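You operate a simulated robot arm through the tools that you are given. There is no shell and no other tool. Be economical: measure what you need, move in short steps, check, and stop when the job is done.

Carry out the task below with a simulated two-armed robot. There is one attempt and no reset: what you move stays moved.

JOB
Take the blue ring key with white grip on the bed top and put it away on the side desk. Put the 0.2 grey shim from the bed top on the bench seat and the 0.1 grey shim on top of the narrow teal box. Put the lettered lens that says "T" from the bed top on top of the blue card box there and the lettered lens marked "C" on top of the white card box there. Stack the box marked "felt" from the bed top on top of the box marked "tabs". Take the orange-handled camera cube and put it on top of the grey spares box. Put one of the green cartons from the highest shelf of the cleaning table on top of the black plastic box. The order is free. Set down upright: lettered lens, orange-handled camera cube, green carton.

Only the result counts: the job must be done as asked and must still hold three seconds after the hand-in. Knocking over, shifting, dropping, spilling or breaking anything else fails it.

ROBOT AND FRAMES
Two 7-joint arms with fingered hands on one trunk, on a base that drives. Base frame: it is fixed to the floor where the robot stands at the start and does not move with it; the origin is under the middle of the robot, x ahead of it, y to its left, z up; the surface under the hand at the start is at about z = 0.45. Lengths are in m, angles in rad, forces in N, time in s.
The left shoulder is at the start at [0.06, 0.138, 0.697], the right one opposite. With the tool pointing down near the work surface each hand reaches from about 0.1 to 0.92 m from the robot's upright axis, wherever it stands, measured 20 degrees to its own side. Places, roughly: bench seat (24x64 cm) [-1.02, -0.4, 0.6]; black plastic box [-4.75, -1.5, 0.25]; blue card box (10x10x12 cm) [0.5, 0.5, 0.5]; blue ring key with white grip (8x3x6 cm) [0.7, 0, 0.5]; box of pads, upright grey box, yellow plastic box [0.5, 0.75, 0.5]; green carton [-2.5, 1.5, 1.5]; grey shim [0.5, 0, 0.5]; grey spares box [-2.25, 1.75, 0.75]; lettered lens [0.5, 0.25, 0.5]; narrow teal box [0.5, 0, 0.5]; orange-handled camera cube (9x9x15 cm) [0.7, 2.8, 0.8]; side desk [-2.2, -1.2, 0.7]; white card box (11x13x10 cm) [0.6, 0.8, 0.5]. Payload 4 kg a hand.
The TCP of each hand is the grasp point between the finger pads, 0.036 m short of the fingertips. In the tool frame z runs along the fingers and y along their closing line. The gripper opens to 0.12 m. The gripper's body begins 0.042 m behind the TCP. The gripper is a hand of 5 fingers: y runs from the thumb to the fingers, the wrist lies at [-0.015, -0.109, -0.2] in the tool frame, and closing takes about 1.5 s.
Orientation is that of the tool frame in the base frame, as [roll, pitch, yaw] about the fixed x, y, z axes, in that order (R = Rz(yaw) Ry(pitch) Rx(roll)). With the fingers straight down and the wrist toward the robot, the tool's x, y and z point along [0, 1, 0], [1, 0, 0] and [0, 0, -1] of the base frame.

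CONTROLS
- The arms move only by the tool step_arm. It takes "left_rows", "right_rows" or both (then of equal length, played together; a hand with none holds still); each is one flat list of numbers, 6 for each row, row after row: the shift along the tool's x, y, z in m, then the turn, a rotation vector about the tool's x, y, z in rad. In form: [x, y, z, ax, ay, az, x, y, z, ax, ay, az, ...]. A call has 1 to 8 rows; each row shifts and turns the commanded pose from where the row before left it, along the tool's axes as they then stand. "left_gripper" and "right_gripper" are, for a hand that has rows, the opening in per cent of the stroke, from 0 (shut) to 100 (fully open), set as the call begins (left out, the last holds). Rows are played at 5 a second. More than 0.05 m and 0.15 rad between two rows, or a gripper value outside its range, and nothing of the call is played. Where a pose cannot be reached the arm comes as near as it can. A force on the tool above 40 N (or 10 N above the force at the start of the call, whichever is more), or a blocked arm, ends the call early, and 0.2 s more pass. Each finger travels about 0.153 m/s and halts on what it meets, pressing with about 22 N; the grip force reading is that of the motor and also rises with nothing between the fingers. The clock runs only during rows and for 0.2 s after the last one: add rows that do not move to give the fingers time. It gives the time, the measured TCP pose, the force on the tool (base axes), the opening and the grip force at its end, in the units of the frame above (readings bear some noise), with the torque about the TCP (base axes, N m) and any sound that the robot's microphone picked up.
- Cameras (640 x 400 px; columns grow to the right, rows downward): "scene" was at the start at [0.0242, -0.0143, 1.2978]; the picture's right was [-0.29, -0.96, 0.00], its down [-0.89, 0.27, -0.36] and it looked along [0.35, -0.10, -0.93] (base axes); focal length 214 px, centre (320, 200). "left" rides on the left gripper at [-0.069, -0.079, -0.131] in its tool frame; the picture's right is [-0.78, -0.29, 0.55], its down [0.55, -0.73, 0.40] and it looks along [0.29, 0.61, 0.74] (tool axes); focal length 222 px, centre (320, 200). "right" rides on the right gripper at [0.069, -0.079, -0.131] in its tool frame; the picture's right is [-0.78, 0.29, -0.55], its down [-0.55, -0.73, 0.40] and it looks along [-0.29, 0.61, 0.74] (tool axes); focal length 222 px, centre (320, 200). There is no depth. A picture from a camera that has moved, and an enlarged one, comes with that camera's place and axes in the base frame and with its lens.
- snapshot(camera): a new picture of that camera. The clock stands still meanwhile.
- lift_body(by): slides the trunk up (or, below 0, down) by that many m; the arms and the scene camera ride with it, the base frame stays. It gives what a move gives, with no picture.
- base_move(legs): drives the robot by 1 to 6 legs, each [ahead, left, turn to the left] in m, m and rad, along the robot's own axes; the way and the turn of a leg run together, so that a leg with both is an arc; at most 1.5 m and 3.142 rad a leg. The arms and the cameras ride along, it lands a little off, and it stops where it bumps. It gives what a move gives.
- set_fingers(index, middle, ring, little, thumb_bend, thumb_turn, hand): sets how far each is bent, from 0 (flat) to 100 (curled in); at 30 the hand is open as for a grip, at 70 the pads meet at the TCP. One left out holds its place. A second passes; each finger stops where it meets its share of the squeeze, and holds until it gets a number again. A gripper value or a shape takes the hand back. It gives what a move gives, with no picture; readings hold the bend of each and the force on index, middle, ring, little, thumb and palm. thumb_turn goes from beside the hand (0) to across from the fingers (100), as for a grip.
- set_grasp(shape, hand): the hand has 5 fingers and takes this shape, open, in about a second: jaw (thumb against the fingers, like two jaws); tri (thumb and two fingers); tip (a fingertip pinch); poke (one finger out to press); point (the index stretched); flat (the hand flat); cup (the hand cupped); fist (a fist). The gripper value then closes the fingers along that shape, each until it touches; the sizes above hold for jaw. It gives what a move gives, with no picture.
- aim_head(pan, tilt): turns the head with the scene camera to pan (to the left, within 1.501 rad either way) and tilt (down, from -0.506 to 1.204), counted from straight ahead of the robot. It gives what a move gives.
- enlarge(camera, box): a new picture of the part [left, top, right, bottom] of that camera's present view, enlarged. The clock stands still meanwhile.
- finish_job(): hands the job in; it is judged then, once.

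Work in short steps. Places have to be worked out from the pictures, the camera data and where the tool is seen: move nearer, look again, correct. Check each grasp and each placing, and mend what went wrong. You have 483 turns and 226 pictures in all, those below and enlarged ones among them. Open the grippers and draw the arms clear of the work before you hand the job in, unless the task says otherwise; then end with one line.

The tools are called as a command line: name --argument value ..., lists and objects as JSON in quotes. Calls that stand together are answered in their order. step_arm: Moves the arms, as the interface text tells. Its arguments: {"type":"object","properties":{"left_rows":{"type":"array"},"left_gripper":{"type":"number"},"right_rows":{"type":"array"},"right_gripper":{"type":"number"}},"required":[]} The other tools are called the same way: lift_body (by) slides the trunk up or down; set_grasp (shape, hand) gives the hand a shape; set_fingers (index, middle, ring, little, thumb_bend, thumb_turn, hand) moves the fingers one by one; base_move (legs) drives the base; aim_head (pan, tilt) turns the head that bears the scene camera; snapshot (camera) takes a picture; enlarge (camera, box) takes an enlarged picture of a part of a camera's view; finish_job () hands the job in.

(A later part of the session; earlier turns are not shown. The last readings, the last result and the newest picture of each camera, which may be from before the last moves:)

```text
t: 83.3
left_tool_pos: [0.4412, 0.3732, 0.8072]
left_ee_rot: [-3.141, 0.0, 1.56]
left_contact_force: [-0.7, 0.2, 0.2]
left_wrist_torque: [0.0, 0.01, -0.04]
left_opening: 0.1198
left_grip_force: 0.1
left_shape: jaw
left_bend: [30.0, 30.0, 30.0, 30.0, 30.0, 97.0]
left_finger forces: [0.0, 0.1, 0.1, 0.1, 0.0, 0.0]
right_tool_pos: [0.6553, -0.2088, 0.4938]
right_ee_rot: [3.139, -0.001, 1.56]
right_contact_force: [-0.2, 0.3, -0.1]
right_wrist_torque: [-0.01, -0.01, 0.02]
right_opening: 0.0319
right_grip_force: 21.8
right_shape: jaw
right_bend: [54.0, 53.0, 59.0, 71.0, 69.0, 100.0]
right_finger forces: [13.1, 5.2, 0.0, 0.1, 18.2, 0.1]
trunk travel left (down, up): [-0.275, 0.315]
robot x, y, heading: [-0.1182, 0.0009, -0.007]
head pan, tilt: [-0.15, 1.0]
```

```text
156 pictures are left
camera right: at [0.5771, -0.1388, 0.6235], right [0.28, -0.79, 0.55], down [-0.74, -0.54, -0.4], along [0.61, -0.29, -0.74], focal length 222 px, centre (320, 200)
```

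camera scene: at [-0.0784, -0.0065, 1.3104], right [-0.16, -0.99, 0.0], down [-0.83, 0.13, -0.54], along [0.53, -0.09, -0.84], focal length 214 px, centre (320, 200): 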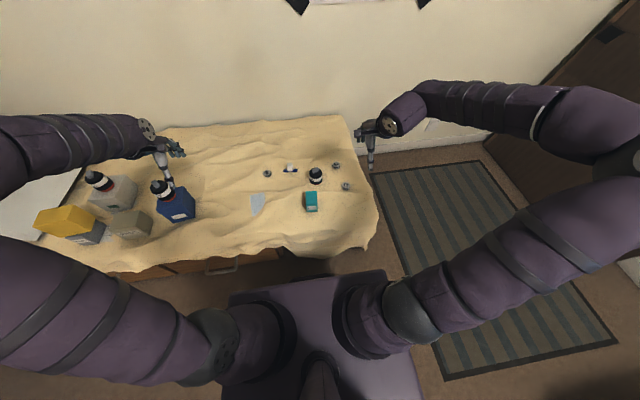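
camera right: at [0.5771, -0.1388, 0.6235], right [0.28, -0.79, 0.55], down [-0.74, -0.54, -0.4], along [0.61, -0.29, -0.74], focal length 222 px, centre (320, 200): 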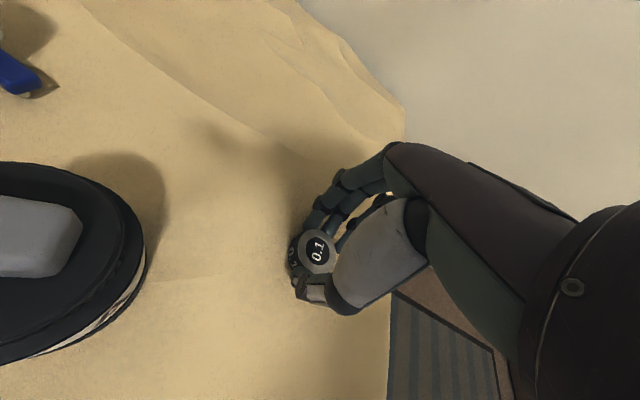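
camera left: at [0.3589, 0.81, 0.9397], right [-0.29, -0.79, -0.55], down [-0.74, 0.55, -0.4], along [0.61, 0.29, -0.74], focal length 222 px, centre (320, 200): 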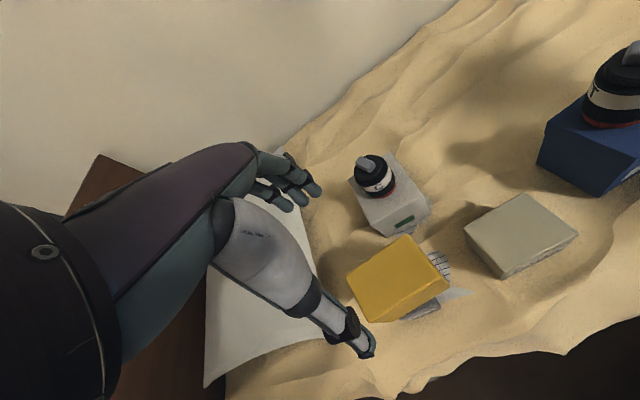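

Gripped by thumb, index and middle. I lift and check.

step_arm --right_rows '[0, 0, -0.02, 0, 0, 0, 0, 0, -0.03, 0, 0, 0, 0, 0, -0.045, 0, 0, 0, 0, 0, -0.045, 0, 0, 0, 0, 0, -0.03, 0, 0, 0]'

snapshot --camera "right"

```text
t: 84.5
left_tool_pos: [0.4411, 0.374, 0.8089]
left_ee_rot: [-3.142, -0.002, 1.56]
left_contact_force: [0.7, 0.6, 0.3]
left_wrist_torque: [0.02, 0.01, -0.02]
left_opening: 0.1196
left_grip_force: 0.1
left_shape: jaw
left_bend: [30.0, 30.0, 30.0, 30.0, 30.0, 97.0]
left_finger forces: [0.0, 0.0, 0.0, 0.0, 0.0, 0.0]
right_tool_pos: [0.6554, -0.209, 0.6631]
right_ee_rot: [3.141, 0.0, 1.563]
right_contact_force: [-0.8, -0.4, -0.6]
right_wrist_torque: [0.02, -0.03, 0.02]
right_opening: 0.0317
right_grip_force: 22.2
right_shape: jaw
right_bend: [54.0, 53.0, 59.0, 71.0, 69.0, 100.0]
right_finger forces: [13.1, 5.3, 0.2, 0.1, 18.1, 0.0]
trunk travel left (down, up): [-0.275, 0.315]
robot x, y, heading: [-0.118, -0.0028, -0.011]
head pan, tilt: [-0.15, 1.0]
```

```text
155 pictures are left
camera right: at [0.5766, -0.1386, 0.7937], right [0.28, -0.79, 0.55], down [-0.74, -0.54, -0.4], along [0.61, -0.29, -0.74], focal length 222 px, centre (320, 200)
```

right: 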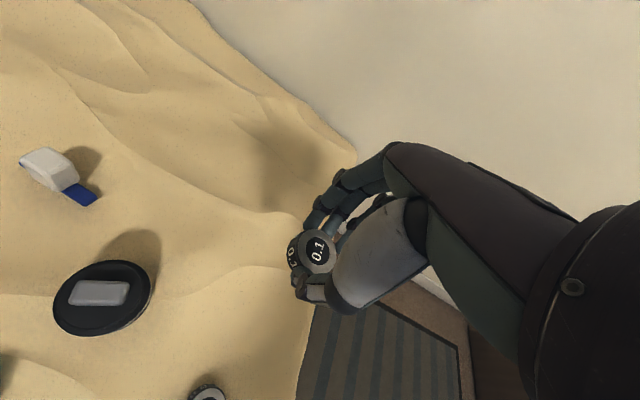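

Shim held. I carry it over the teal box (top centre ≈ (0.436, -0.056, 0.53)).

step_arm --right_rows '[0.0255, -0.0365, -0.006, 0, 0, 0, 0.0255, -0.0365, -0.006, 0, 0, 0, 0.0255, -0.0365, -0.006, 0, 0, 0, 0.0255, -0.0365, -0.006, 0, 0, 0, 0.0255, -0.0365, -0.006, 0, 0, 0, 0.0255, -0.0365, -0.006, 0, 0, 0]'

snapshot --camera "right"

enlarge --camera "scene" --box '[260, 140, 360, 240]'

```text
t: 85.9
left_tool_pos: [0.4408, 0.3732, 0.8085]
left_ee_rot: [3.141, 0.0, 1.559]
left_contact_force: [-0.9, -0.4, 0.2]
left_wrist_torque: [0.0, 0.0, 0.01]
left_opening: 0.1197
left_grip_force: 0.0
left_shape: jaw
left_bend: [30.0, 30.0, 30.0, 30.0, 30.0, 97.0]
left_finger forces: [0.0, 0.1, 0.0, 0.0, 0.0, 0.1]
right_tool_pos: [0.433, -0.0522, 0.6992]
right_ee_rot: [3.141, 0.0, 1.56]
right_contact_force: [-0.1, 0.1, -0.7]
right_wrist_torque: [-0.01, 0.03, 0.01]
right_opening: 0.0318
right_grip_force: 21.7
right_shape: jaw
right_bend: [54.0, 53.0, 59.0, 71.0, 69.0, 100.0]
right_finger forces: [13.0, 5.4, 0.1, 0.2, 18.0, 0.0]
trunk travel left (down, up): [-0.275, 0.315]
robot x, y, heading: [-0.1178, -0.0003, -0.013]
head pan, tilt: [-0.15, 1.0]
```

```text
154 pictures are left
camera right: at [0.3558, 0.0178, 0.8296], right [0.28, -0.79, 0.55], down [-0.74, -0.54, -0.4], along [0.61, -0.29, -0.74], focal length 222 px, centre (320, 200)
```

right: 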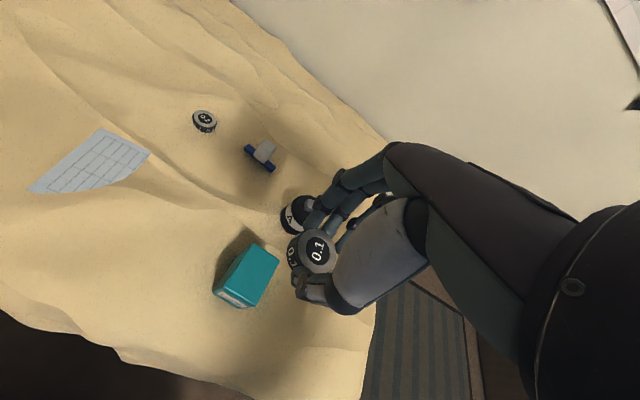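

```text
4.00 times, centred on (310, 190) of scene
camera zoom: at [-0.0784, -0.0065, 1.3104], right [-0.16, -0.99, 0.0], down [-0.83, 0.13, -0.54], along [0.53, -0.09, -0.84], focal length 858 px, centre (360, 240)
```

zoom: 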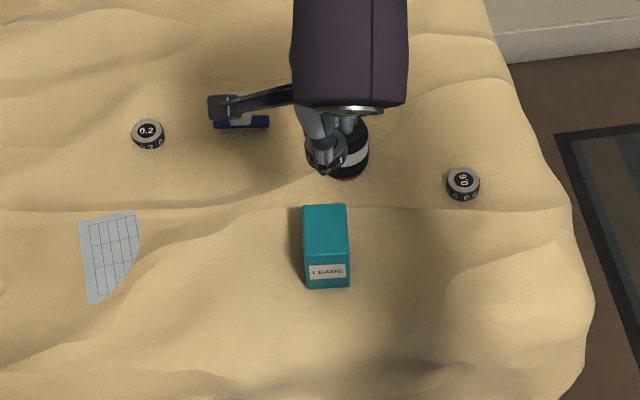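

Aligned within millimetres. I lower toward the box top.

step_arm --right_rows '[0.006, 0.001, 0.04, 0, 0, 0, 0, 0, 0.04, 0, 0, 0, 0, 0, 0.025, 0, 0, 0]'

snapshot --camera "right"

enlarge --camera "scene" --box '[280, 160, 340, 220]'

```text
t: 86.7
left_tool_pos: [0.441, 0.374, 0.8073]
left_ee_rot: [-3.141, -0.001, 1.561]
left_contact_force: [0.7, -0.2, 0.6]
left_wrist_torque: [0.02, 0.03, -0.01]
left_opening: 0.1197
left_grip_force: 0.1
left_shape: jaw
left_bend: [30.0, 30.0, 30.0, 30.0, 30.0, 97.0]
left_finger forces: [0.0, 0.0, 0.0, 0.0, 0.0, 0.0]
right_tool_pos: [0.4372, -0.0466, 0.5934]
right_ee_rot: [3.141, 0.0, 1.559]
right_contact_force: [-0.3, -0.5, -1.1]
right_wrist_torque: [0.03, 0.01, 0.04]
right_opening: 0.0318
right_grip_force: 22.1
right_shape: jaw
right_bend: [54.0, 53.0, 59.0, 71.0, 69.0, 100.0]
right_finger forces: [12.9, 5.5, 0.2, 0.0, 17.9, 0.0]
trunk travel left (down, up): [-0.275, 0.315]
robot x, y, heading: [-0.1151, 0.0029, -0.014]
head pan, tilt: [-0.15, 1.0]
```

```text
152 pictures are left
camera right: at [0.3592, 0.0235, 0.7243], right [0.28, -0.79, 0.55], down [-0.74, -0.54, -0.4], along [0.61, -0.29, -0.74], focal length 222 px, centre (320, 200)
```

right: 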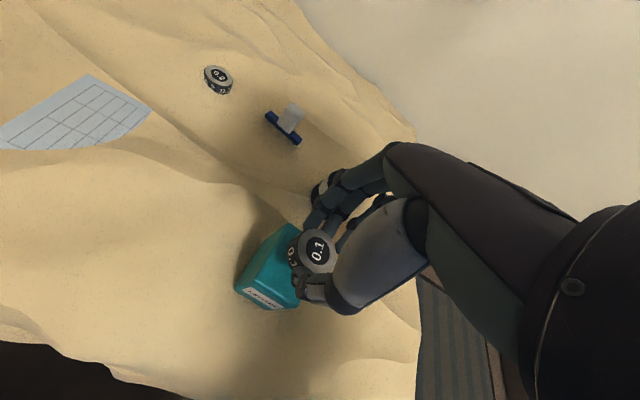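

```text
6.67 times, centred on (310, 190) of scene
camera zoom: at [-0.0783, -0.0065, 1.3104], right [-0.16, -0.99, 0.0], down [-0.83, 0.13, -0.54], along [0.53, -0.09, -0.84], focal length 1430 px, centre (387, 267)
```

zoom: 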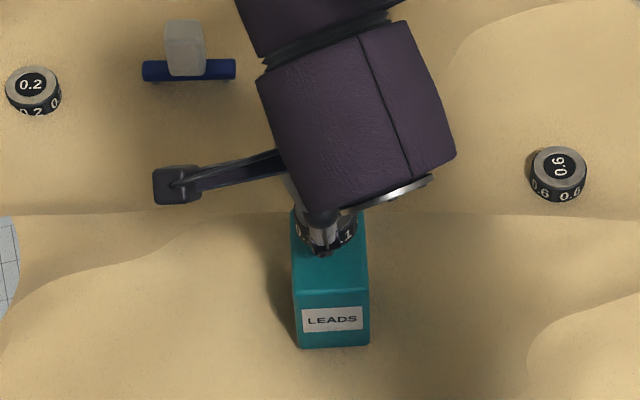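

Good alignment; lower in small steps to contact.

step_arm --right_rows '[-0.003, 0, 0.005, 0, 0, 0, 0, 0, 0.005, 0, 0, 0, 0, 0, 0.004, 0, 0, 0, 0, 0, 0.004, 0, 0, 0]'

step_arm --right_rows '[0, 0, 0.003, 0, 0, 0, 0, 0, 0.003, 0, 0, 0]'

```text
t: 87.7
left_tool_pos: [0.4404, 0.374, 0.8071]
left_ee_rot: [-3.139, 0.0, 1.56]
left_contact_force: [-0.6, -0.4, -0.1]
left_wrist_torque: [0.0, -0.03, 0.0]
left_opening: 0.1198
left_grip_force: 0.0
left_shape: jaw
left_bend: [30.0, 30.0, 30.0, 30.0, 30.0, 97.0]
left_finger forces: [0.0, 0.0, 0.0, 0.1, 0.0, 0.1]
right_tool_pos: [0.4385, -0.0509, 0.5764]
right_ee_rot: [3.14, -0.001, 1.56]
right_contact_force: [0.7, 0.3, -0.1]
right_wrist_torque: [0.0, 0.01, 0.02]
right_opening: 0.0316
right_grip_force: 21.8
right_shape: jaw
right_bend: [54.0, 53.0, 59.0, 71.0, 69.0, 100.0]
right_finger forces: [13.1, 5.5, 0.1, 0.1, 18.0, 0.1]
trunk travel left (down, up): [-0.275, 0.315]
robot x, y, heading: [-0.1167, 0.0055, -0.008]
head pan, tilt: [-0.15, 1.0]
```

```text
t: 88.3
left_tool_pos: [0.4414, 0.3741, 0.8086]
left_ee_rot: [3.141, 0.001, 1.56]
left_contact_force: [0.9, -0.1, 0.5]
left_wrist_torque: [-0.02, 0.01, -0.01]
left_opening: 0.1199
left_grip_force: 0.0
left_shape: jaw
left_bend: [30.0, 30.0, 30.0, 30.0, 30.0, 97.0]
left_finger forces: [0.1, 0.1, 0.0, 0.1, 0.0, 0.1]
right_tool_pos: [0.4376, -0.0513, 0.5705]
right_ee_rot: [3.14, 0.001, 1.561]
right_contact_force: [0.9, 0.5, -1.0]
right_wrist_torque: [-0.01, 0.01, 0.02]
right_opening: 0.0317
right_grip_force: 22.2
right_shape: jaw
right_bend: [54.0, 53.0, 59.0, 71.0, 69.0, 100.0]
right_finger forces: [13.0, 5.5, 0.1, 0.0, 18.0, 0.0]
trunk travel left (down, up): [-0.275, 0.315]
robot x, y, heading: [-0.1192, 0.0026, -0.011]
head pan, tilt: [-0.15, 1.0]
```

step_arm --right_rows '[0, 0, 0.003, 0, 0, 0, 0, 0, 0.003, 0, 0, 0]'

enlarge --camera "scene" --box '[280, 160, 340, 220]'

```text
t: 88.9
left_tool_pos: [0.4392, 0.3739, 0.8094]
left_ee_rot: [3.141, 0.001, 1.558]
left_contact_force: [0.1, 0.8, 0.0]
left_wrist_torque: [-0.01, 0.0, -0.02]
left_opening: 0.1197
left_grip_force: 0.1
left_shape: jaw
left_bend: [30.0, 30.0, 30.0, 30.0, 30.0, 97.0]
left_finger forces: [0.0, 0.0, 0.0, 0.0, 0.1, 0.0]
right_tool_pos: [0.4378, -0.0509, 0.566]
right_ee_rot: [3.138, -0.001, 1.563]
right_contact_force: [-3.1, -0.2, 14.4]
right_wrist_torque: [0.0, 0.0, -0.02]
right_opening: 0.0323
right_grip_force: 22.6
right_shape: jaw
right_bend: [54.0, 53.0, 59.0, 71.0, 69.0, 100.0]
right_finger forces: [13.5, 5.7, 0.0, 0.0, 21.7, 0.0]
trunk travel left (down, up): [-0.275, 0.315]
robot x, y, heading: [-0.1209, 0.0024, -0.008]
head pan, tilt: [-0.15, 1.0]
```

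```text
6.67 times, centred on (310, 190) of scene
camera zoom: at [-0.0794, -0.0064, 1.3108], right [-0.16, -0.99, 0.0], down [-0.83, 0.13, -0.54], along [0.53, -0.09, -0.84], focal length 1430 px, centre (387, 267)
```

zoom: 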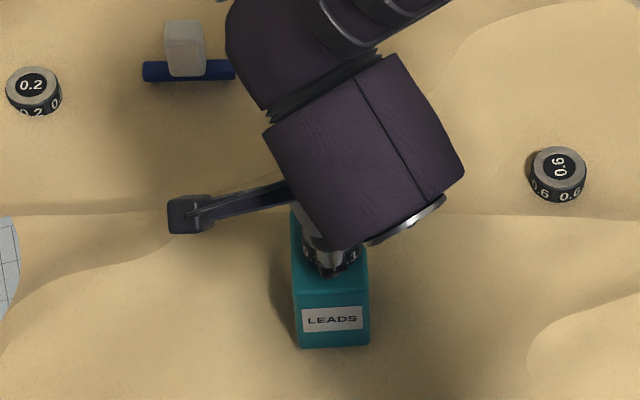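

Contact. I ease up 2 mm, release and rise.

step_arm --right_rows '[0, 0, -0.003, 0, 0, 0, 0, 0, 0, 0, 0, 0]'

step_arm --right_rows '[0, 0, 0, 0, 0, 0, 0, 0, 0, 0, 0, 0, 0, 0, 0, 0, 0, 0, 0, 0, 0, 0, 0, 0]' --right_gripper 100

step_arm --right_rows '[0, 0, -0.02, 0, 0, 0, 0, 0, -0.04, 0, 0, 0, 0, 0, -0.045, 0, 0, 0, 0, 0, -0.045, 0, 0, 0]'

snapshot --camera "right"

```text
t: 89.5
left_tool_pos: [0.4408, 0.3734, 0.8078]
left_ee_rot: [3.141, 0.0, 1.558]
left_contact_force: [0.6, 0.0, 0.6]
left_wrist_torque: [0.0, -0.01, 0.01]
left_opening: 0.1197
left_grip_force: 0.1
left_shape: jaw
left_bend: [30.0, 30.0, 30.0, 30.0, 30.0, 97.0]
left_finger forces: [0.0, 0.0, 0.1, 0.0, 0.1, 0.0]
right_tool_pos: [0.4368, -0.0502, 0.5669]
right_ee_rot: [3.141, 0.0, 1.561]
right_contact_force: [1.2, -1.6, 4.5]
right_wrist_torque: [-0.03, -0.14, 0.01]
right_opening: 0.0322
right_grip_force: 22.0
right_shape: jaw
right_bend: [54.0, 53.0, 59.0, 71.0, 69.0, 100.0]
right_finger forces: [14.2, 6.2, 0.1, 0.0, 19.5, 0.0]
trunk travel left (down, up): [-0.275, 0.315]
robot x, y, heading: [-0.1172, 0.0031, -0.01]
head pan, tilt: [-0.15, 1.0]
```

```text
t: 90.5
left_tool_pos: [0.4408, 0.373, 0.8088]
left_ee_rot: [-3.141, 0.001, 1.561]
left_contact_force: [0.2, 0.9, -0.4]
left_wrist_torque: [-0.01, 0.03, 0.04]
left_opening: 0.1199
left_grip_force: 0.0
left_shape: jaw
left_bend: [30.0, 30.0, 30.0, 30.0, 30.0, 97.0]
left_finger forces: [0.1, 0.1, 0.0, 0.1, 0.0, 0.0]
right_tool_pos: [0.4388, -0.0488, 0.5672]
right_ee_rot: [3.138, -0.001, 1.56]
right_contact_force: [0.5, -0.5, -0.3]
right_wrist_torque: [0.0, -0.01, 0.03]
right_opening: 0.1198
right_grip_force: 0.1
right_shape: jaw
right_bend: [30.0, 30.0, 30.0, 30.0, 30.0, 97.0]
right_finger forces: [0.0, 0.1, 0.0, 0.0, 0.1, 0.0]
trunk travel left (down, up): [-0.275, 0.315]
robot x, y, heading: [-0.1162, 0.003, -0.013]
head pan, tilt: [-0.15, 1.0]
```

```text
t: 91.5
left_tool_pos: [0.4409, 0.3749, 0.8083]
left_ee_rot: [3.141, -0.001, 1.561]
left_contact_force: [0.0, 0.0, 0.0]
left_wrist_torque: [-0.02, 0.02, 0.01]
left_opening: 0.1197
left_grip_force: 0.0
left_shape: jaw
left_bend: [30.0, 30.0, 30.0, 30.0, 30.0, 97.0]
left_finger forces: [0.0, 0.1, 0.0, 0.0, 0.1, 0.0]
right_tool_pos: [0.4357, -0.0522, 0.7166]
right_ee_rot: [3.141, -0.001, 1.56]
right_contact_force: [-0.2, -0.7, 0.1]
right_wrist_torque: [0.03, -0.01, 0.02]
right_opening: 0.1197
right_grip_force: 0.1
right_shape: jaw
right_bend: [30.0, 30.0, 30.0, 30.0, 30.0, 97.0]
right_finger forces: [0.0, 0.0, 0.1, 0.0, 0.0, 0.0]
trunk travel left (down, up): [-0.275, 0.315]
robot x, y, heading: [-0.117, 0.0022, -0.01]
head pan, tilt: [-0.15, 1.0]
```

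```text
149 pictures are left
camera right: at [0.3573, 0.0179, 0.8467], right [0.28, -0.79, 0.55], down [-0.74, -0.54, -0.4], along [0.61, -0.29, -0.74], focal length 222 px, centre (320, 200)
```

right: 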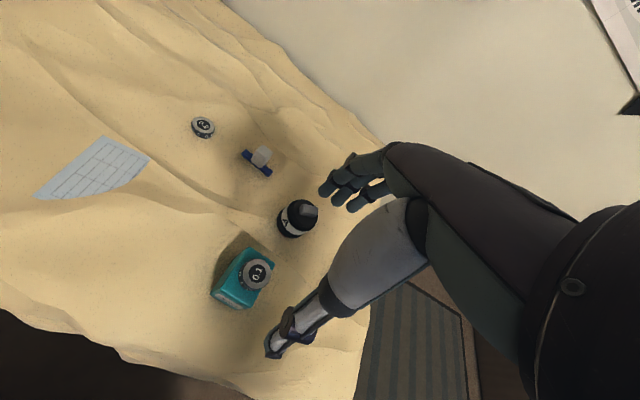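

enlarge --camera "right" --box '[190, 100, 310, 320]'

```text
1.82 times, centred on (250, 210) of right
camera zoom: at [0.3573, 0.0179, 0.8467], right [0.28, -0.79, 0.55], down [-0.74, -0.54, -0.4], along [0.61, -0.29, -0.74], focal length 404 px, centre (447, 182)
```

zoom: 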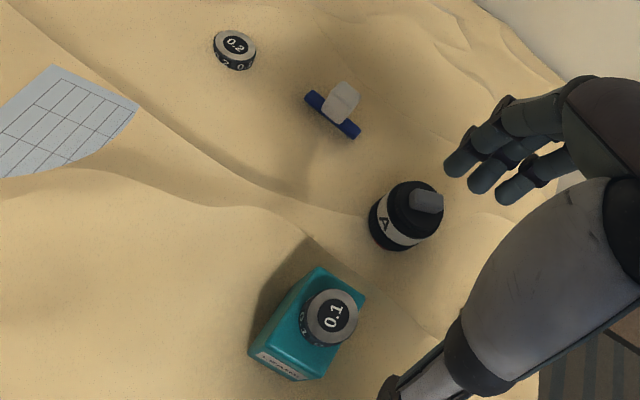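

The 0.1 shim lies on the teal box. Next the key at about (0.648, 0.026): shift the base left 0.15 and bring the right hand above it.

base_move --legs '[[0, 0.16, 0]]'

step_arm --right_rows '[-0.016, 0.042, 0.01, 0, 0, 0, -0.016, 0.042, 0.01, 0, 0, 0, -0.016, 0.042, 0.02, 0, 0, 0, -0.016, 0.042, 0.02, 0, 0, 0, -0.016, 0.042, 0.02, 0, 0, 0]'

snapshot --camera "right"

enlarge --camera "scene" --box '[280, 130, 400, 210]'

```text
t: 92.9
left_tool_pos: [0.4445, 0.5258, 0.8086]
left_ee_rot: [3.141, 0.0, 1.557]
left_contact_force: [-0.7, -0.2, 0.0]
left_wrist_torque: [0.0, -0.01, 0.0]
left_opening: 0.1197
left_grip_force: 0.1
left_shape: jaw
left_bend: [30.0, 30.0, 30.0, 30.0, 30.0, 97.0]
left_finger forces: [0.0, 0.0, 0.0, 0.0, 0.0, 0.0]
right_tool_pos: [0.4375, 0.0995, 0.7157]
right_ee_rot: [3.139, 0.0, 1.559]
right_contact_force: [-0.3, 0.7, -1.0]
right_wrist_torque: [-0.01, 0.0, -0.03]
right_opening: 0.1198
right_grip_force: 0.2
right_shape: jaw
right_bend: [30.0, 30.0, 30.0, 30.0, 30.0, 97.0]
right_finger forces: [0.1, 0.0, 0.0, 0.0, 0.1, 0.0]
trunk travel left (down, up): [-0.275, 0.315]
robot x, y, heading: [-0.1176, 0.1547, -0.013]
head pan, tilt: [-0.15, 1.0]
```

```text
t: 94.1
left_tool_pos: [0.4444, 0.5238, 0.8081]
left_ee_rot: [-3.14, 0.001, 1.556]
left_contact_force: [0.9, 0.8, 0.6]
left_wrist_torque: [0.01, 0.0, 0.0]
left_opening: 0.1195
left_grip_force: 0.0
left_shape: jaw
left_bend: [30.0, 30.0, 30.0, 30.0, 30.0, 97.0]
left_finger forces: [0.0, 0.1, 0.0, 0.0, 0.1, 0.1]
right_tool_pos: [0.6446, 0.0146, 0.6319]
right_ee_rot: [-3.141, -0.002, 1.557]
right_contact_force: [0.4, -0.1, 0.3]
right_wrist_torque: [0.01, -0.02, -0.03]
right_opening: 0.1199
right_grip_force: 0.1
right_shape: jaw
right_bend: [30.0, 30.0, 30.0, 30.0, 30.0, 97.0]
right_finger forces: [0.1, 0.0, 0.0, 0.0, 0.0, 0.0]
trunk travel left (down, up): [-0.275, 0.315]
robot x, y, heading: [-0.1194, 0.155, -0.013]
head pan, tilt: [-0.15, 1.0]
```

```text
147 pictures are left
camera right: at [0.5681, 0.0853, 0.7623], right [0.28, -0.79, 0.55], down [-0.74, -0.54, -0.4], along [0.61, -0.29, -0.74], focal length 222 px, centre (320, 200)
```

right: 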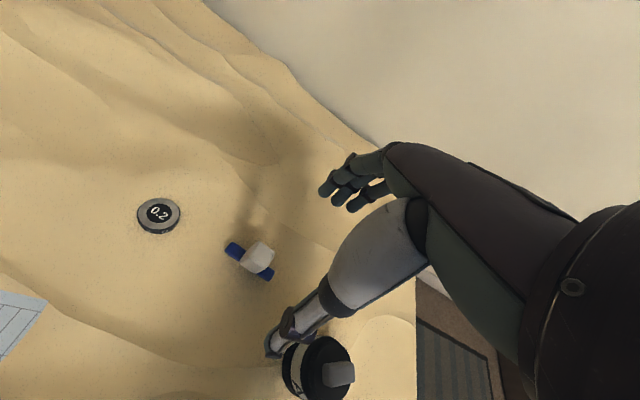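

```text
5.00 times, centred on (340, 170) of scene
camera zoom: at [-0.0765, 0.1465, 1.3104], right [-0.16, -0.99, 0.0], down [-0.83, 0.14, -0.54], along [0.53, -0.09, -0.84], focal length 1072 px, centre (220, 350)
```

zoom: 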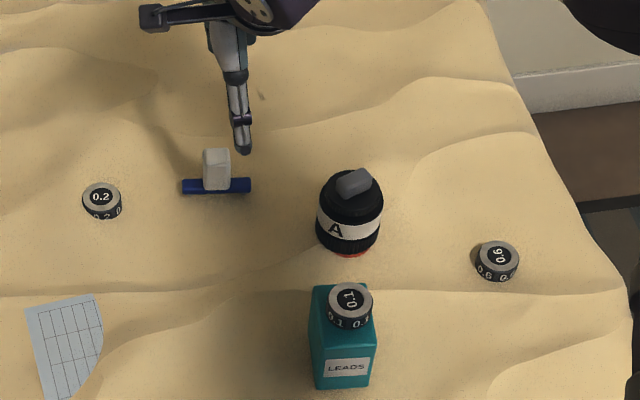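

Key grip top is at about (0.660, 0.030, 0.515). I align and descend partway.

step_arm --right_rows '[0.015, 0.016, 0.02, 0, 0, 0, 0, 0, 0.04, 0, 0, 0]'

snapshot --camera "right"

```text
t: 94.7
left_tool_pos: [0.4446, 0.5255, 0.8076]
left_ee_rot: [-3.138, 0.0, 1.556]
left_contact_force: [-0.4, 0.2, -0.2]
left_wrist_torque: [0.01, 0.01, 0.0]
left_opening: 0.1194
left_grip_force: 0.0
left_shape: jaw
left_bend: [30.0, 30.0, 30.0, 30.0, 30.0, 97.0]
left_finger forces: [0.1, 0.0, 0.0, 0.0, 0.0, 0.0]
right_tool_pos: [0.6616, 0.0317, 0.5741]
right_ee_rot: [3.141, 0.001, 1.557]
right_contact_force: [0.5, 0.5, 0.2]
right_wrist_torque: [-0.03, 0.01, 0.0]
right_opening: 0.1198
right_grip_force: 0.0
right_shape: jaw
right_bend: [30.0, 30.0, 30.0, 30.0, 30.0, 97.0]
right_finger forces: [0.0, 0.0, 0.0, 0.0, 0.1, 0.0]
trunk travel left (down, up): [-0.275, 0.315]
robot x, y, heading: [-0.1196, 0.1556, -0.013]
head pan, tilt: [-0.15, 1.0]
```

```text
145 pictures are left
camera right: at [0.5843, 0.1026, 0.7042], right [0.28, -0.79, 0.55], down [-0.74, -0.54, -0.4], along [0.61, -0.29, -0.74], focal length 222 px, centre (320, 200)
```

right: 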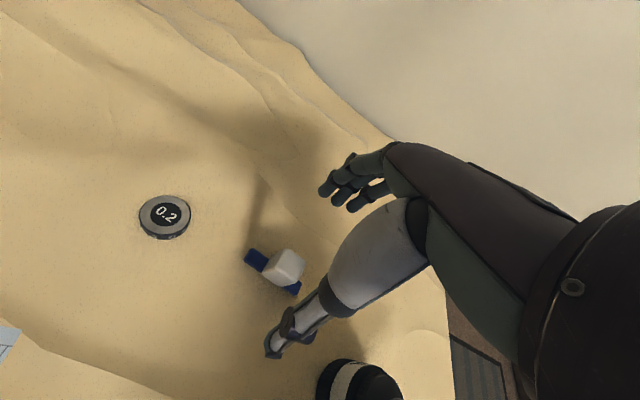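

Aligned. Descend to z≈0.507 and close on the grip.

step_arm --right_rows '[0.001, 0, 0.025, 0, 0, 0, 0, 0, 0.025, 0, 0, 0, 0, 0, 0.017, 0, 0, 0]'

snapshot --camera "right"

```text
t: 95.5
left_tool_pos: [0.4443, 0.5243, 0.808]
left_ee_rot: [-3.14, 0.0, 1.558]
left_contact_force: [-0.2, 0.5, -0.2]
left_wrist_torque: [-0.03, -0.03, -0.01]
left_opening: 0.1197
left_grip_force: 0.1
left_shape: jaw
left_bend: [30.0, 30.0, 30.0, 30.0, 30.0, 97.0]
left_finger forces: [0.0, 0.0, 0.1, 0.1, 0.0, 0.0]
right_tool_pos: [0.6618, 0.0331, 0.5092]
right_ee_rot: [3.137, -0.001, 1.559]
right_contact_force: [0.0, -0.6, 0.7]
right_wrist_torque: [0.01, 0.01, -0.01]
right_opening: 0.1198
right_grip_force: 0.0
right_shape: jaw
right_bend: [30.0, 30.0, 30.0, 30.0, 30.0, 97.0]
right_finger forces: [0.0, 0.0, 0.1, 0.0, 0.0, 0.0]
trunk travel left (down, up): [-0.275, 0.315]
robot x, y, heading: [-0.1152, 0.1568, -0.01]
head pan, tilt: [-0.15, 1.0]
```

```text
144 pictures are left
camera right: at [0.5839, 0.1025, 0.6395], right [0.28, -0.79, 0.55], down [-0.74, -0.54, -0.4], along [0.61, -0.29, -0.74], focal length 222 px, centre (320, 200)
```

right: 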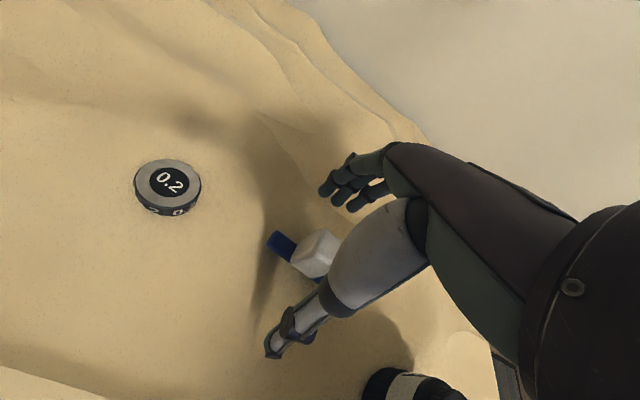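

step_arm --right_rows '[0, 0, 0, 0, 0, 0, 0, 0, 0, 0, 0, 0, 0, 0, 0, 0, 0, 0, 0, 0, 0, 0, 0, 0, 0, 0, 0, 0, 0, 0, 0, 0, 0, 0, 0, 0, 0, 0, 0, 0, 0, 0, 0, 0, 0, 0, 0, 0]' --right_gripper 0

step_arm --right_rows '[0, 0, -0.02, 0, 0, 0, 0, 0, -0.03, 0, 0, 0, 0, 0, -0.045, 0, 0, 0, 0, 0, -0.045, 0, 0, 0, 0, 0, -0.045, 0, 0, 0]'

snapshot --camera "right"

```text
t: 97.3
left_tool_pos: [0.4428, 0.5247, 0.8074]
left_ee_rot: [-3.14, 0.001, 1.556]
left_contact_force: [-0.4, -0.3, -0.7]
left_wrist_torque: [0.01, 0.02, -0.03]
left_opening: 0.1199
left_grip_force: 0.1
left_shape: jaw
left_bend: [30.0, 30.0, 30.0, 30.0, 30.0, 97.0]
left_finger forces: [0.0, 0.0, 0.0, 0.0, 0.1, 0.1]
right_tool_pos: [0.6625, 0.0322, 0.5097]
right_ee_rot: [3.141, 0.0, 1.558]
right_contact_force: [0.4, 0.2, 0.3]
right_wrist_torque: [0.03, 0.0, 0.01]
right_opening: 0.0206
right_grip_force: 21.9
right_shape: jaw
right_bend: [59.0, 62.0, 67.0, 70.0, 70.0, 100.0]
right_finger forces: [11.7, 7.1, 0.0, 0.1, 18.8, 0.0]
trunk travel left (down, up): [-0.275, 0.315]
robot x, y, heading: [-0.1137, 0.1544, -0.017]
head pan, tilt: [-0.15, 1.0]
```

```text
t: 98.5
left_tool_pos: [0.4429, 0.5255, 0.8083]
left_ee_rot: [3.141, 0.0, 1.558]
left_contact_force: [0.0, 0.1, 0.5]
left_wrist_torque: [0.02, 0.04, 0.0]
left_opening: 0.1199
left_grip_force: 0.0
left_shape: jaw
left_bend: [30.0, 30.0, 30.0, 30.0, 30.0, 97.0]
left_finger forces: [0.1, 0.1, 0.0, 0.0, 0.1, 0.0]
right_tool_pos: [0.6602, 0.0346, 0.6958]
right_ee_rot: [-3.14, 0.0, 1.559]
right_contact_force: [0.3, -0.6, -0.7]
right_wrist_torque: [-0.02, 0.0, 0.01]
right_opening: 0.0204
right_grip_force: 22.0
right_shape: jaw
right_bend: [59.0, 62.0, 67.0, 70.0, 70.0, 100.0]
right_finger forces: [11.7, 7.1, 0.0, 0.0, 18.8, 0.0]
trunk travel left (down, up): [-0.275, 0.315]
robot x, y, heading: [-0.1191, 0.1569, -0.013]
head pan, tilt: [-0.15, 1.0]
```

```text
143 pictures are left
camera right: at [0.5816, 0.1052, 0.8257], right [0.28, -0.79, 0.55], down [-0.74, -0.54, -0.4], along [0.61, -0.29, -0.74], focal length 222 px, centre (320, 200)
```

right: 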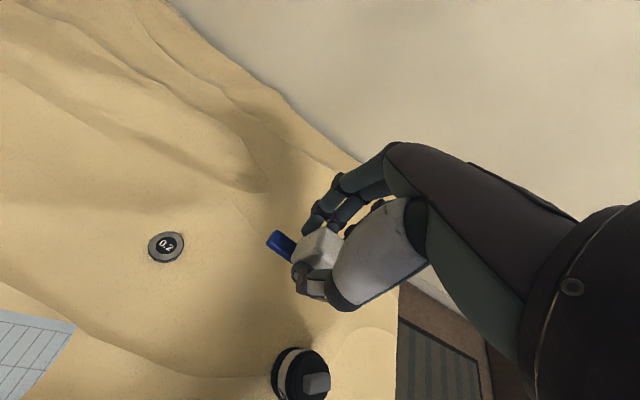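

Key held. I retract the right hand, then drive right so the left hand can take the 0.2 shim at (0.657, 0.148).

step_arm --right_rows '[-0.012, -0.04, -0.025, 0, 0, 0, -0.012, -0.04, -0.025, 0, 0, 0, -0.012, -0.04, -0.025, 0, 0, 0, -0.012, -0.04, -0.025, 0, 0, 0, -0.012, -0.04, -0.025, 0, 0, 0]'

base_move --legs '[[0, -0.36, 0]]'

step_arm --left_rows '[-0.0035, 0.042, 0.02, 0, 0, 0, -0.0035, 0.042, 0.02, 0, 0, 0, -0.0035, 0.042, 0.02, 0, 0, 0, -0.0035, 0.042, 0.02, 0, 0, 0, -0.0035, 0.042, 0.02, 0, 0, 0]'

snapshot --camera "left"

```text
t: 99.7
left_tool_pos: [0.4434, 0.5262, 0.8081]
left_ee_rot: [-3.142, -0.002, 1.557]
left_contact_force: [0.9, -0.1, 0.5]
left_wrist_torque: [-0.01, -0.02, -0.02]
left_opening: 0.1197
left_grip_force: 0.1
left_shape: jaw
left_bend: [30.0, 30.0, 30.0, 30.0, 30.0, 97.0]
left_finger forces: [0.0, 0.0, 0.0, 0.1, 0.1, 0.0]
right_tool_pos: [0.4574, -0.022, 0.8166]
right_ee_rot: [3.141, -0.002, 1.557]
right_contact_force: [-0.1, 1.2, -0.3]
right_wrist_torque: [-0.01, 0.02, 0.02]
right_opening: 0.0203
right_grip_force: 22.0
right_shape: jaw
right_bend: [59.0, 62.0, 67.0, 70.0, 70.0, 100.0]
right_finger forces: [11.7, 7.2, 0.0, 0.0, 18.8, 0.0]
trunk travel left (down, up): [-0.275, 0.315]
robot x, y, heading: [-0.1197, 0.1577, -0.017]
head pan, tilt: [-0.15, 1.0]
```

```text
t: 102.0
left_tool_pos: [0.4368, 0.1736, 0.8078]
left_ee_rot: [3.141, 0.001, 1.566]
left_contact_force: [-0.1, 0.6, 0.7]
left_wrist_torque: [-0.01, 0.02, -0.03]
left_opening: 0.1199
left_grip_force: 0.0
left_shape: jaw
left_bend: [30.0, 30.0, 30.0, 30.0, 30.0, 97.0]
left_finger forces: [0.0, 0.1, 0.0, 0.1, 0.0, 0.0]
right_tool_pos: [0.459, -0.3748, 0.8176]
right_ee_rot: [3.142, -0.004, 1.569]
right_contact_force: [1.0, 0.0, -0.4]
right_wrist_torque: [0.05, -0.01, -0.02]
right_opening: 0.0203
right_grip_force: 22.1
right_shape: jaw
right_bend: [59.0, 62.0, 67.0, 70.0, 70.0, 100.0]
right_finger forces: [11.6, 6.9, 0.1, 0.0, 18.8, 0.0]
trunk travel left (down, up): [-0.275, 0.315]
robot x, y, heading: [-0.1191, -0.1995, 0.002]
head pan, tilt: [-0.15, 1.0]
```

```text
t: 103.2
left_tool_pos: [0.6506, 0.1552, 0.7081]
left_ee_rot: [-3.141, 0.001, 1.569]
left_contact_force: [0.3, 0.1, 0.1]
left_wrist_torque: [-0.01, 0.02, 0.02]
left_opening: 0.1199
left_grip_force: 0.0
left_shape: jaw
left_bend: [30.0, 30.0, 30.0, 30.0, 30.0, 97.0]
left_finger forces: [0.1, 0.0, 0.0, 0.0, 0.1, 0.1]
right_tool_pos: [0.4601, -0.3739, 0.8177]
right_ee_rot: [3.141, 0.0, 1.569]
right_contact_force: [-0.1, 0.8, -0.4]
right_wrist_torque: [0.01, -0.01, 0.01]
right_opening: 0.0205
right_grip_force: 22.5
right_shape: jaw
right_bend: [59.0, 62.0, 67.0, 70.0, 70.0, 100.0]
right_finger forces: [11.6, 7.0, 0.1, 0.1, 18.7, 0.0]
trunk travel left (down, up): [-0.275, 0.315]
robot x, y, heading: [-0.1185, -0.2021, -0.003]
head pan, tilt: [-0.15, 1.0]
```

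```text
142 pictures are left
camera left: at [0.5702, 0.087, 0.8391], right [-0.29, -0.78, -0.55], down [-0.73, 0.55, -0.4], along [0.61, 0.29, -0.74], focal length 222 px, centre (320, 200)
```

left: 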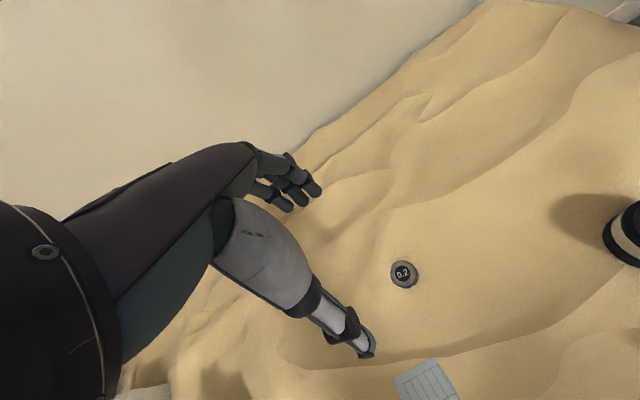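

Matches (0.658, 0.147). I align and descend.

step_arm --left_rows '[-0.008, 0.007, 0.04, 0, 0, 0, 0, 0, 0.045, 0, 0, 0, 0, 0, 0.045, 0, 0, 0, 0, 0, 0.045, 0, 0, 0]'

snapshot --camera "left"

```text
t: 104.2
left_tool_pos: [0.6565, 0.1487, 0.529]
left_ee_rot: [-3.141, 0.002, 1.569]
left_contact_force: [0.0, 0.6, 0.2]
left_wrist_torque: [0.0, 0.0, -0.01]
left_opening: 0.1197
left_grip_force: 0.1
left_shape: jaw
left_bend: [30.0, 30.0, 30.0, 30.0, 30.0, 97.0]
left_finger forces: [0.0, 0.1, 0.0, 0.0, 0.0, 0.0]
right_tool_pos: [0.4585, -0.3728, 0.8173]
right_ee_rot: [-3.142, -0.001, 1.569]
right_contact_force: [0.1, 0.0, -0.4]
right_wrist_torque: [0.01, 0.03, 0.0]
right_opening: 0.0202
right_grip_force: 22.0
right_shape: jaw
right_bend: [59.0, 62.0, 67.0, 70.0, 70.0, 100.0]
right_finger forces: [11.6, 7.1, 0.1, 0.0, 18.8, 0.0]
trunk travel left (down, up): [-0.275, 0.315]
robot x, y, heading: [-0.1135, -0.2019, -0.003]
head pan, tilt: [-0.15, 1.0]
```

```text
141 pictures are left
camera left: at [0.5768, 0.0788, 0.6609], right [-0.29, -0.78, -0.55], down [-0.73, 0.55, -0.4], along [0.61, 0.28, -0.74], focal length 222 px, centre (320, 200)
```

left: 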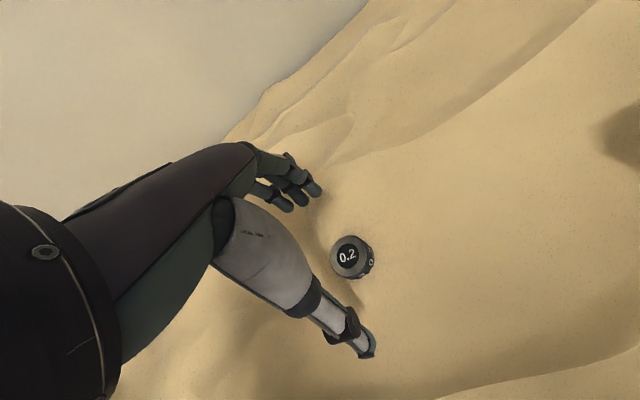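

step_arm --left_rows '[-0.004, 0, 0.02, 0, 0, 0, 0, 0, 0.01, 0, 0, 0, 0, 0, 0.006, 0, 0, 0]'

step_arm --left_rows '[0, 0, 0, 0, 0, 0, 0, 0, 0, 0, 0, 0, 0, 0, 0, 0, 0, 0, 0, 0, 0, 0, 0, 0, 0, 0, 0, 0, 0, 0, 0, 0, 0, 0, 0, 0, 0, 0, 0, 0, 0, 0, 0, 0, 0, 0, 0, 0]' --left_gripper 0

step_arm --left_rows '[0, 0, -0.02, 0, 0, 0, 0, 0, -0.03, 0, 0, 0, 0, 0, -0.045, 0, 0, 0, 0, 0, -0.045, 0, 0, 0, 0, 0, -0.045, 0, 0, 0, 0, 0, -0.045, 0, 0, 0]'

snapshot --camera "left"

```text
t: 105.0
left_tool_pos: [0.6544, 0.1419, 0.4962]
left_ee_rot: [3.141, 0.001, 1.567]
left_contact_force: [0.4, 1.1, -0.6]
left_wrist_torque: [0.02, 0.01, -0.01]
left_opening: 0.12
left_grip_force: 0.1
left_shape: jaw
left_bend: [30.0, 30.0, 30.0, 30.0, 30.0, 97.0]
left_finger forces: [0.0, 0.0, 0.0, 0.1, 0.1, 0.0]
right_tool_pos: [0.4599, -0.3736, 0.8175]
right_ee_rot: [-3.141, 0.0, 1.57]
right_contact_force: [0.3, -0.3, -0.9]
right_wrist_torque: [-0.01, -0.01, -0.03]
right_opening: 0.0205
right_grip_force: 22.2
right_shape: jaw
right_bend: [59.0, 62.0, 67.0, 70.0, 70.0, 100.0]
right_finger forces: [11.7, 7.1, 0.1, 0.0, 18.7, 0.0]
trunk travel left (down, up): [-0.275, 0.315]
robot x, y, heading: [-0.1197, -0.204, -0.0]
head pan, tilt: [-0.15, 1.0]
```

```text
t: 106.8
left_tool_pos: [0.655, 0.1428, 0.4954]
left_ee_rot: [-3.141, 0.001, 1.568]
left_contact_force: [0.9, -0.7, -1.0]
left_wrist_torque: [-0.04, 0.02, -0.03]
left_opening: 0.0321
left_grip_force: 21.6
left_shape: jaw
left_bend: [54.0, 53.0, 59.0, 71.0, 69.0, 100.0]
left_finger forces: [12.6, 5.4, 0.2, 0.0, 18.5, 0.0]
right_tool_pos: [0.4593, -0.3735, 0.8176]
right_ee_rot: [-3.141, 0.0, 1.57]
right_contact_force: [0.4, -0.4, 0.0]
right_wrist_torque: [-0.02, 0.02, 0.02]
right_opening: 0.0204
right_grip_force: 22.3
right_shape: jaw
right_bend: [59.0, 62.0, 67.0, 70.0, 70.0, 100.0]
right_finger forces: [11.6, 7.1, 0.0, 0.0, 18.7, 0.1]
trunk travel left (down, up): [-0.275, 0.315]
robot x, y, heading: [-0.1175, -0.2033, 0.0]
head pan, tilt: [-0.15, 1.0]
```

```text
t: 108.2
left_tool_pos: [0.656, 0.1446, 0.7264]
left_ee_rot: [-3.14, 0.001, 1.568]
left_contact_force: [-0.8, 0.8, -0.5]
left_wrist_torque: [0.0, -0.04, -0.04]
left_opening: 0.0317
left_grip_force: 22.0
left_shape: jaw
left_bend: [54.0, 53.0, 59.0, 71.0, 69.0, 100.0]
left_finger forces: [12.4, 5.6, 0.2, 0.0, 18.5, 0.1]
right_tool_pos: [0.4597, -0.3739, 0.817]
right_ee_rot: [3.141, 0.001, 1.569]
right_contact_force: [0.0, -0.1, 0.0]
right_wrist_torque: [0.0, 0.01, 0.02]
right_opening: 0.0203
right_grip_force: 21.8
right_shape: jaw
right_bend: [59.0, 62.0, 67.0, 70.0, 70.0, 100.0]
right_finger forces: [11.6, 7.2, 0.0, 0.0, 18.6, 0.0]
trunk travel left (down, up): [-0.275, 0.315]
robot x, y, heading: [-0.1185, -0.2026, 0.001]
head pan, tilt: [-0.15, 1.0]
```

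```text
140 pictures are left
camera left: at [0.5766, 0.0768, 0.858], right [-0.29, -0.78, -0.55], down [-0.73, 0.55, -0.4], along [0.61, 0.28, -0.74], focal length 222 px, centre (320, 200)
```

left: 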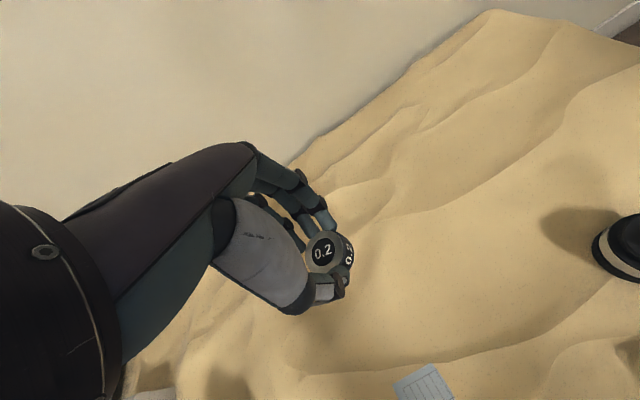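

Shim 0.2 held. I tuck the left hand, then look around behind/right for the bench and desk.

step_arm --left_rows '[0.02, -0.04, -0.02, 0, 0, 0, 0.02, -0.04, -0.02, 0, 0, 0, 0.02, -0.04, -0.02, 0, 0, 0, 0.02, -0.04, -0.02, 0, 0, 0, 0.02, -0.04, -0.02, 0, 0, 0]'

aim_head --pan -1.5 --tilt 0.4

snapshot --camera "scene"

aim_head --pan 1.5 --tilt 0.4

snapshot --camera "scene"

```text
t: 109.4
left_tool_pos: [0.4552, 0.2419, 0.8249]
left_ee_rot: [-3.141, 0.0, 1.567]
left_contact_force: [0.1, -0.5, -2.3]
left_wrist_torque: [0.02, 0.0, 0.03]
left_opening: 0.0318
left_grip_force: 22.0
left_shape: jaw
left_bend: [54.0, 53.0, 59.0, 71.0, 69.0, 100.0]
left_finger forces: [12.5, 5.6, 0.2, 0.0, 18.3, 0.0]
right_tool_pos: [0.4578, -0.3742, 0.8159]
right_ee_rot: [3.141, -0.001, 1.57]
right_contact_force: [0.4, 0.3, -1.7]
right_wrist_torque: [0.01, 0.0, -0.01]
right_opening: 0.0204
right_grip_force: 21.8
right_shape: jaw
right_bend: [59.0, 62.0, 67.0, 70.0, 70.0, 100.0]
right_finger forces: [11.6, 7.3, 0.1, 0.0, 18.8, 0.1]
trunk travel left (down, up): [-0.275, 0.315]
robot x, y, heading: [-0.1177, -0.1974, -0.002]
head pan, tilt: [-0.15, 1.0]
```

```text
t: 110.9
left_tool_pos: [0.4554, 0.2413, 0.8235]
left_ee_rot: [-3.139, 0.0, 1.566]
left_contact_force: [-0.3, -0.1, -1.1]
left_wrist_torque: [0.01, 0.03, 0.01]
left_opening: 0.0317
left_grip_force: 22.2
left_shape: jaw
left_bend: [54.0, 53.0, 59.0, 71.0, 69.0, 100.0]
left_finger forces: [12.5, 5.5, 0.1, 0.0, 18.4, 0.0]
right_tool_pos: [0.4597, -0.3727, 0.8171]
right_ee_rot: [3.141, 0.0, 1.568]
right_contact_force: [-0.7, 0.6, -1.2]
right_wrist_torque: [0.03, 0.03, -0.01]
right_opening: 0.0203
right_grip_force: 22.1
right_shape: jaw
right_bend: [59.0, 62.0, 67.0, 70.0, 70.0, 100.0]
right_finger forces: [11.6, 7.1, 0.0, 0.0, 18.7, 0.1]
trunk travel left (down, up): [-0.275, 0.315]
robot x, y, heading: [-0.1178, -0.2049, -0.0]
head pan, tilt: [-1.499, 0.4]
```

```text
139 pictures are left
camera scene: at [-0.1414, -0.2926, 1.3606], right [-1.0, -0.07, 0.0], down [-0.03, 0.39, -0.92], along [0.07, -0.92, -0.39], focal length 214 px, centre (320, 200)
```

scene: 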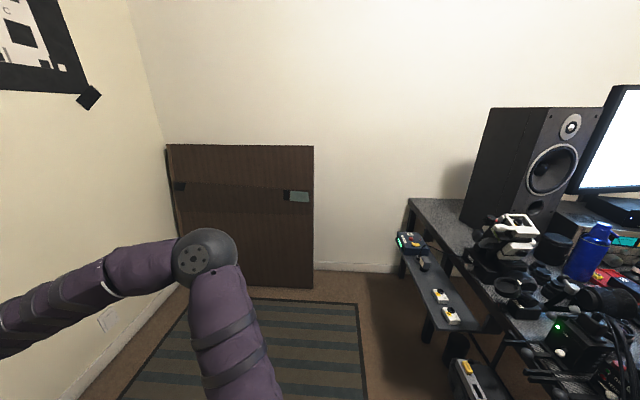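

```text
t: 113.5
left_tool_pos: [0.4557, 0.2419, 0.8248]
left_ee_rot: [3.141, 0.0, 1.567]
left_contact_force: [-0.5, -0.7, -0.2]
left_wrist_torque: [-0.02, 0.03, -0.03]
left_opening: 0.0317
left_grip_force: 22.1
left_shape: jaw
left_bend: [54.0, 53.0, 59.0, 71.0, 69.0, 100.0]
left_finger forces: [12.4, 5.5, 0.2, 0.0, 18.4, 0.0]
right_tool_pos: [0.4597, -0.3735, 0.8173]
right_ee_rot: [-3.141, 0.001, 1.569]
right_contact_force: [0.2, -0.8, -0.8]
right_wrist_torque: [-0.02, -0.01, -0.03]
right_opening: 0.0202
right_grip_force: 21.8
right_shape: jaw
right_bend: [59.0, 62.0, 67.0, 70.0, 70.0, 100.0]
right_finger forces: [11.6, 7.1, 0.0, 0.1, 18.6, 0.0]
trunk travel left (down, up): [-0.275, 0.315]
robot x, y, heading: [-0.1189, -0.2028, -0.003]
head pan, tilt: [1.499, 0.4]
```

```text
138 pictures are left
camera scene: at [-0.1411, -0.1078, 1.3607], right [1.0, -0.07, 0.0], down [-0.03, -0.39, -0.92], along [0.07, 0.92, -0.39], focal length 214 px, centre (320, 200)
```

scene: 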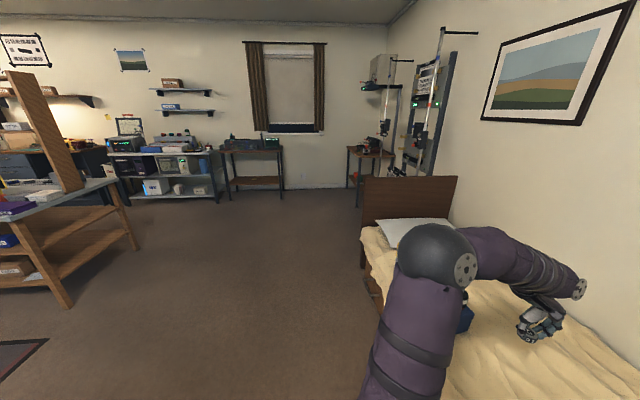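

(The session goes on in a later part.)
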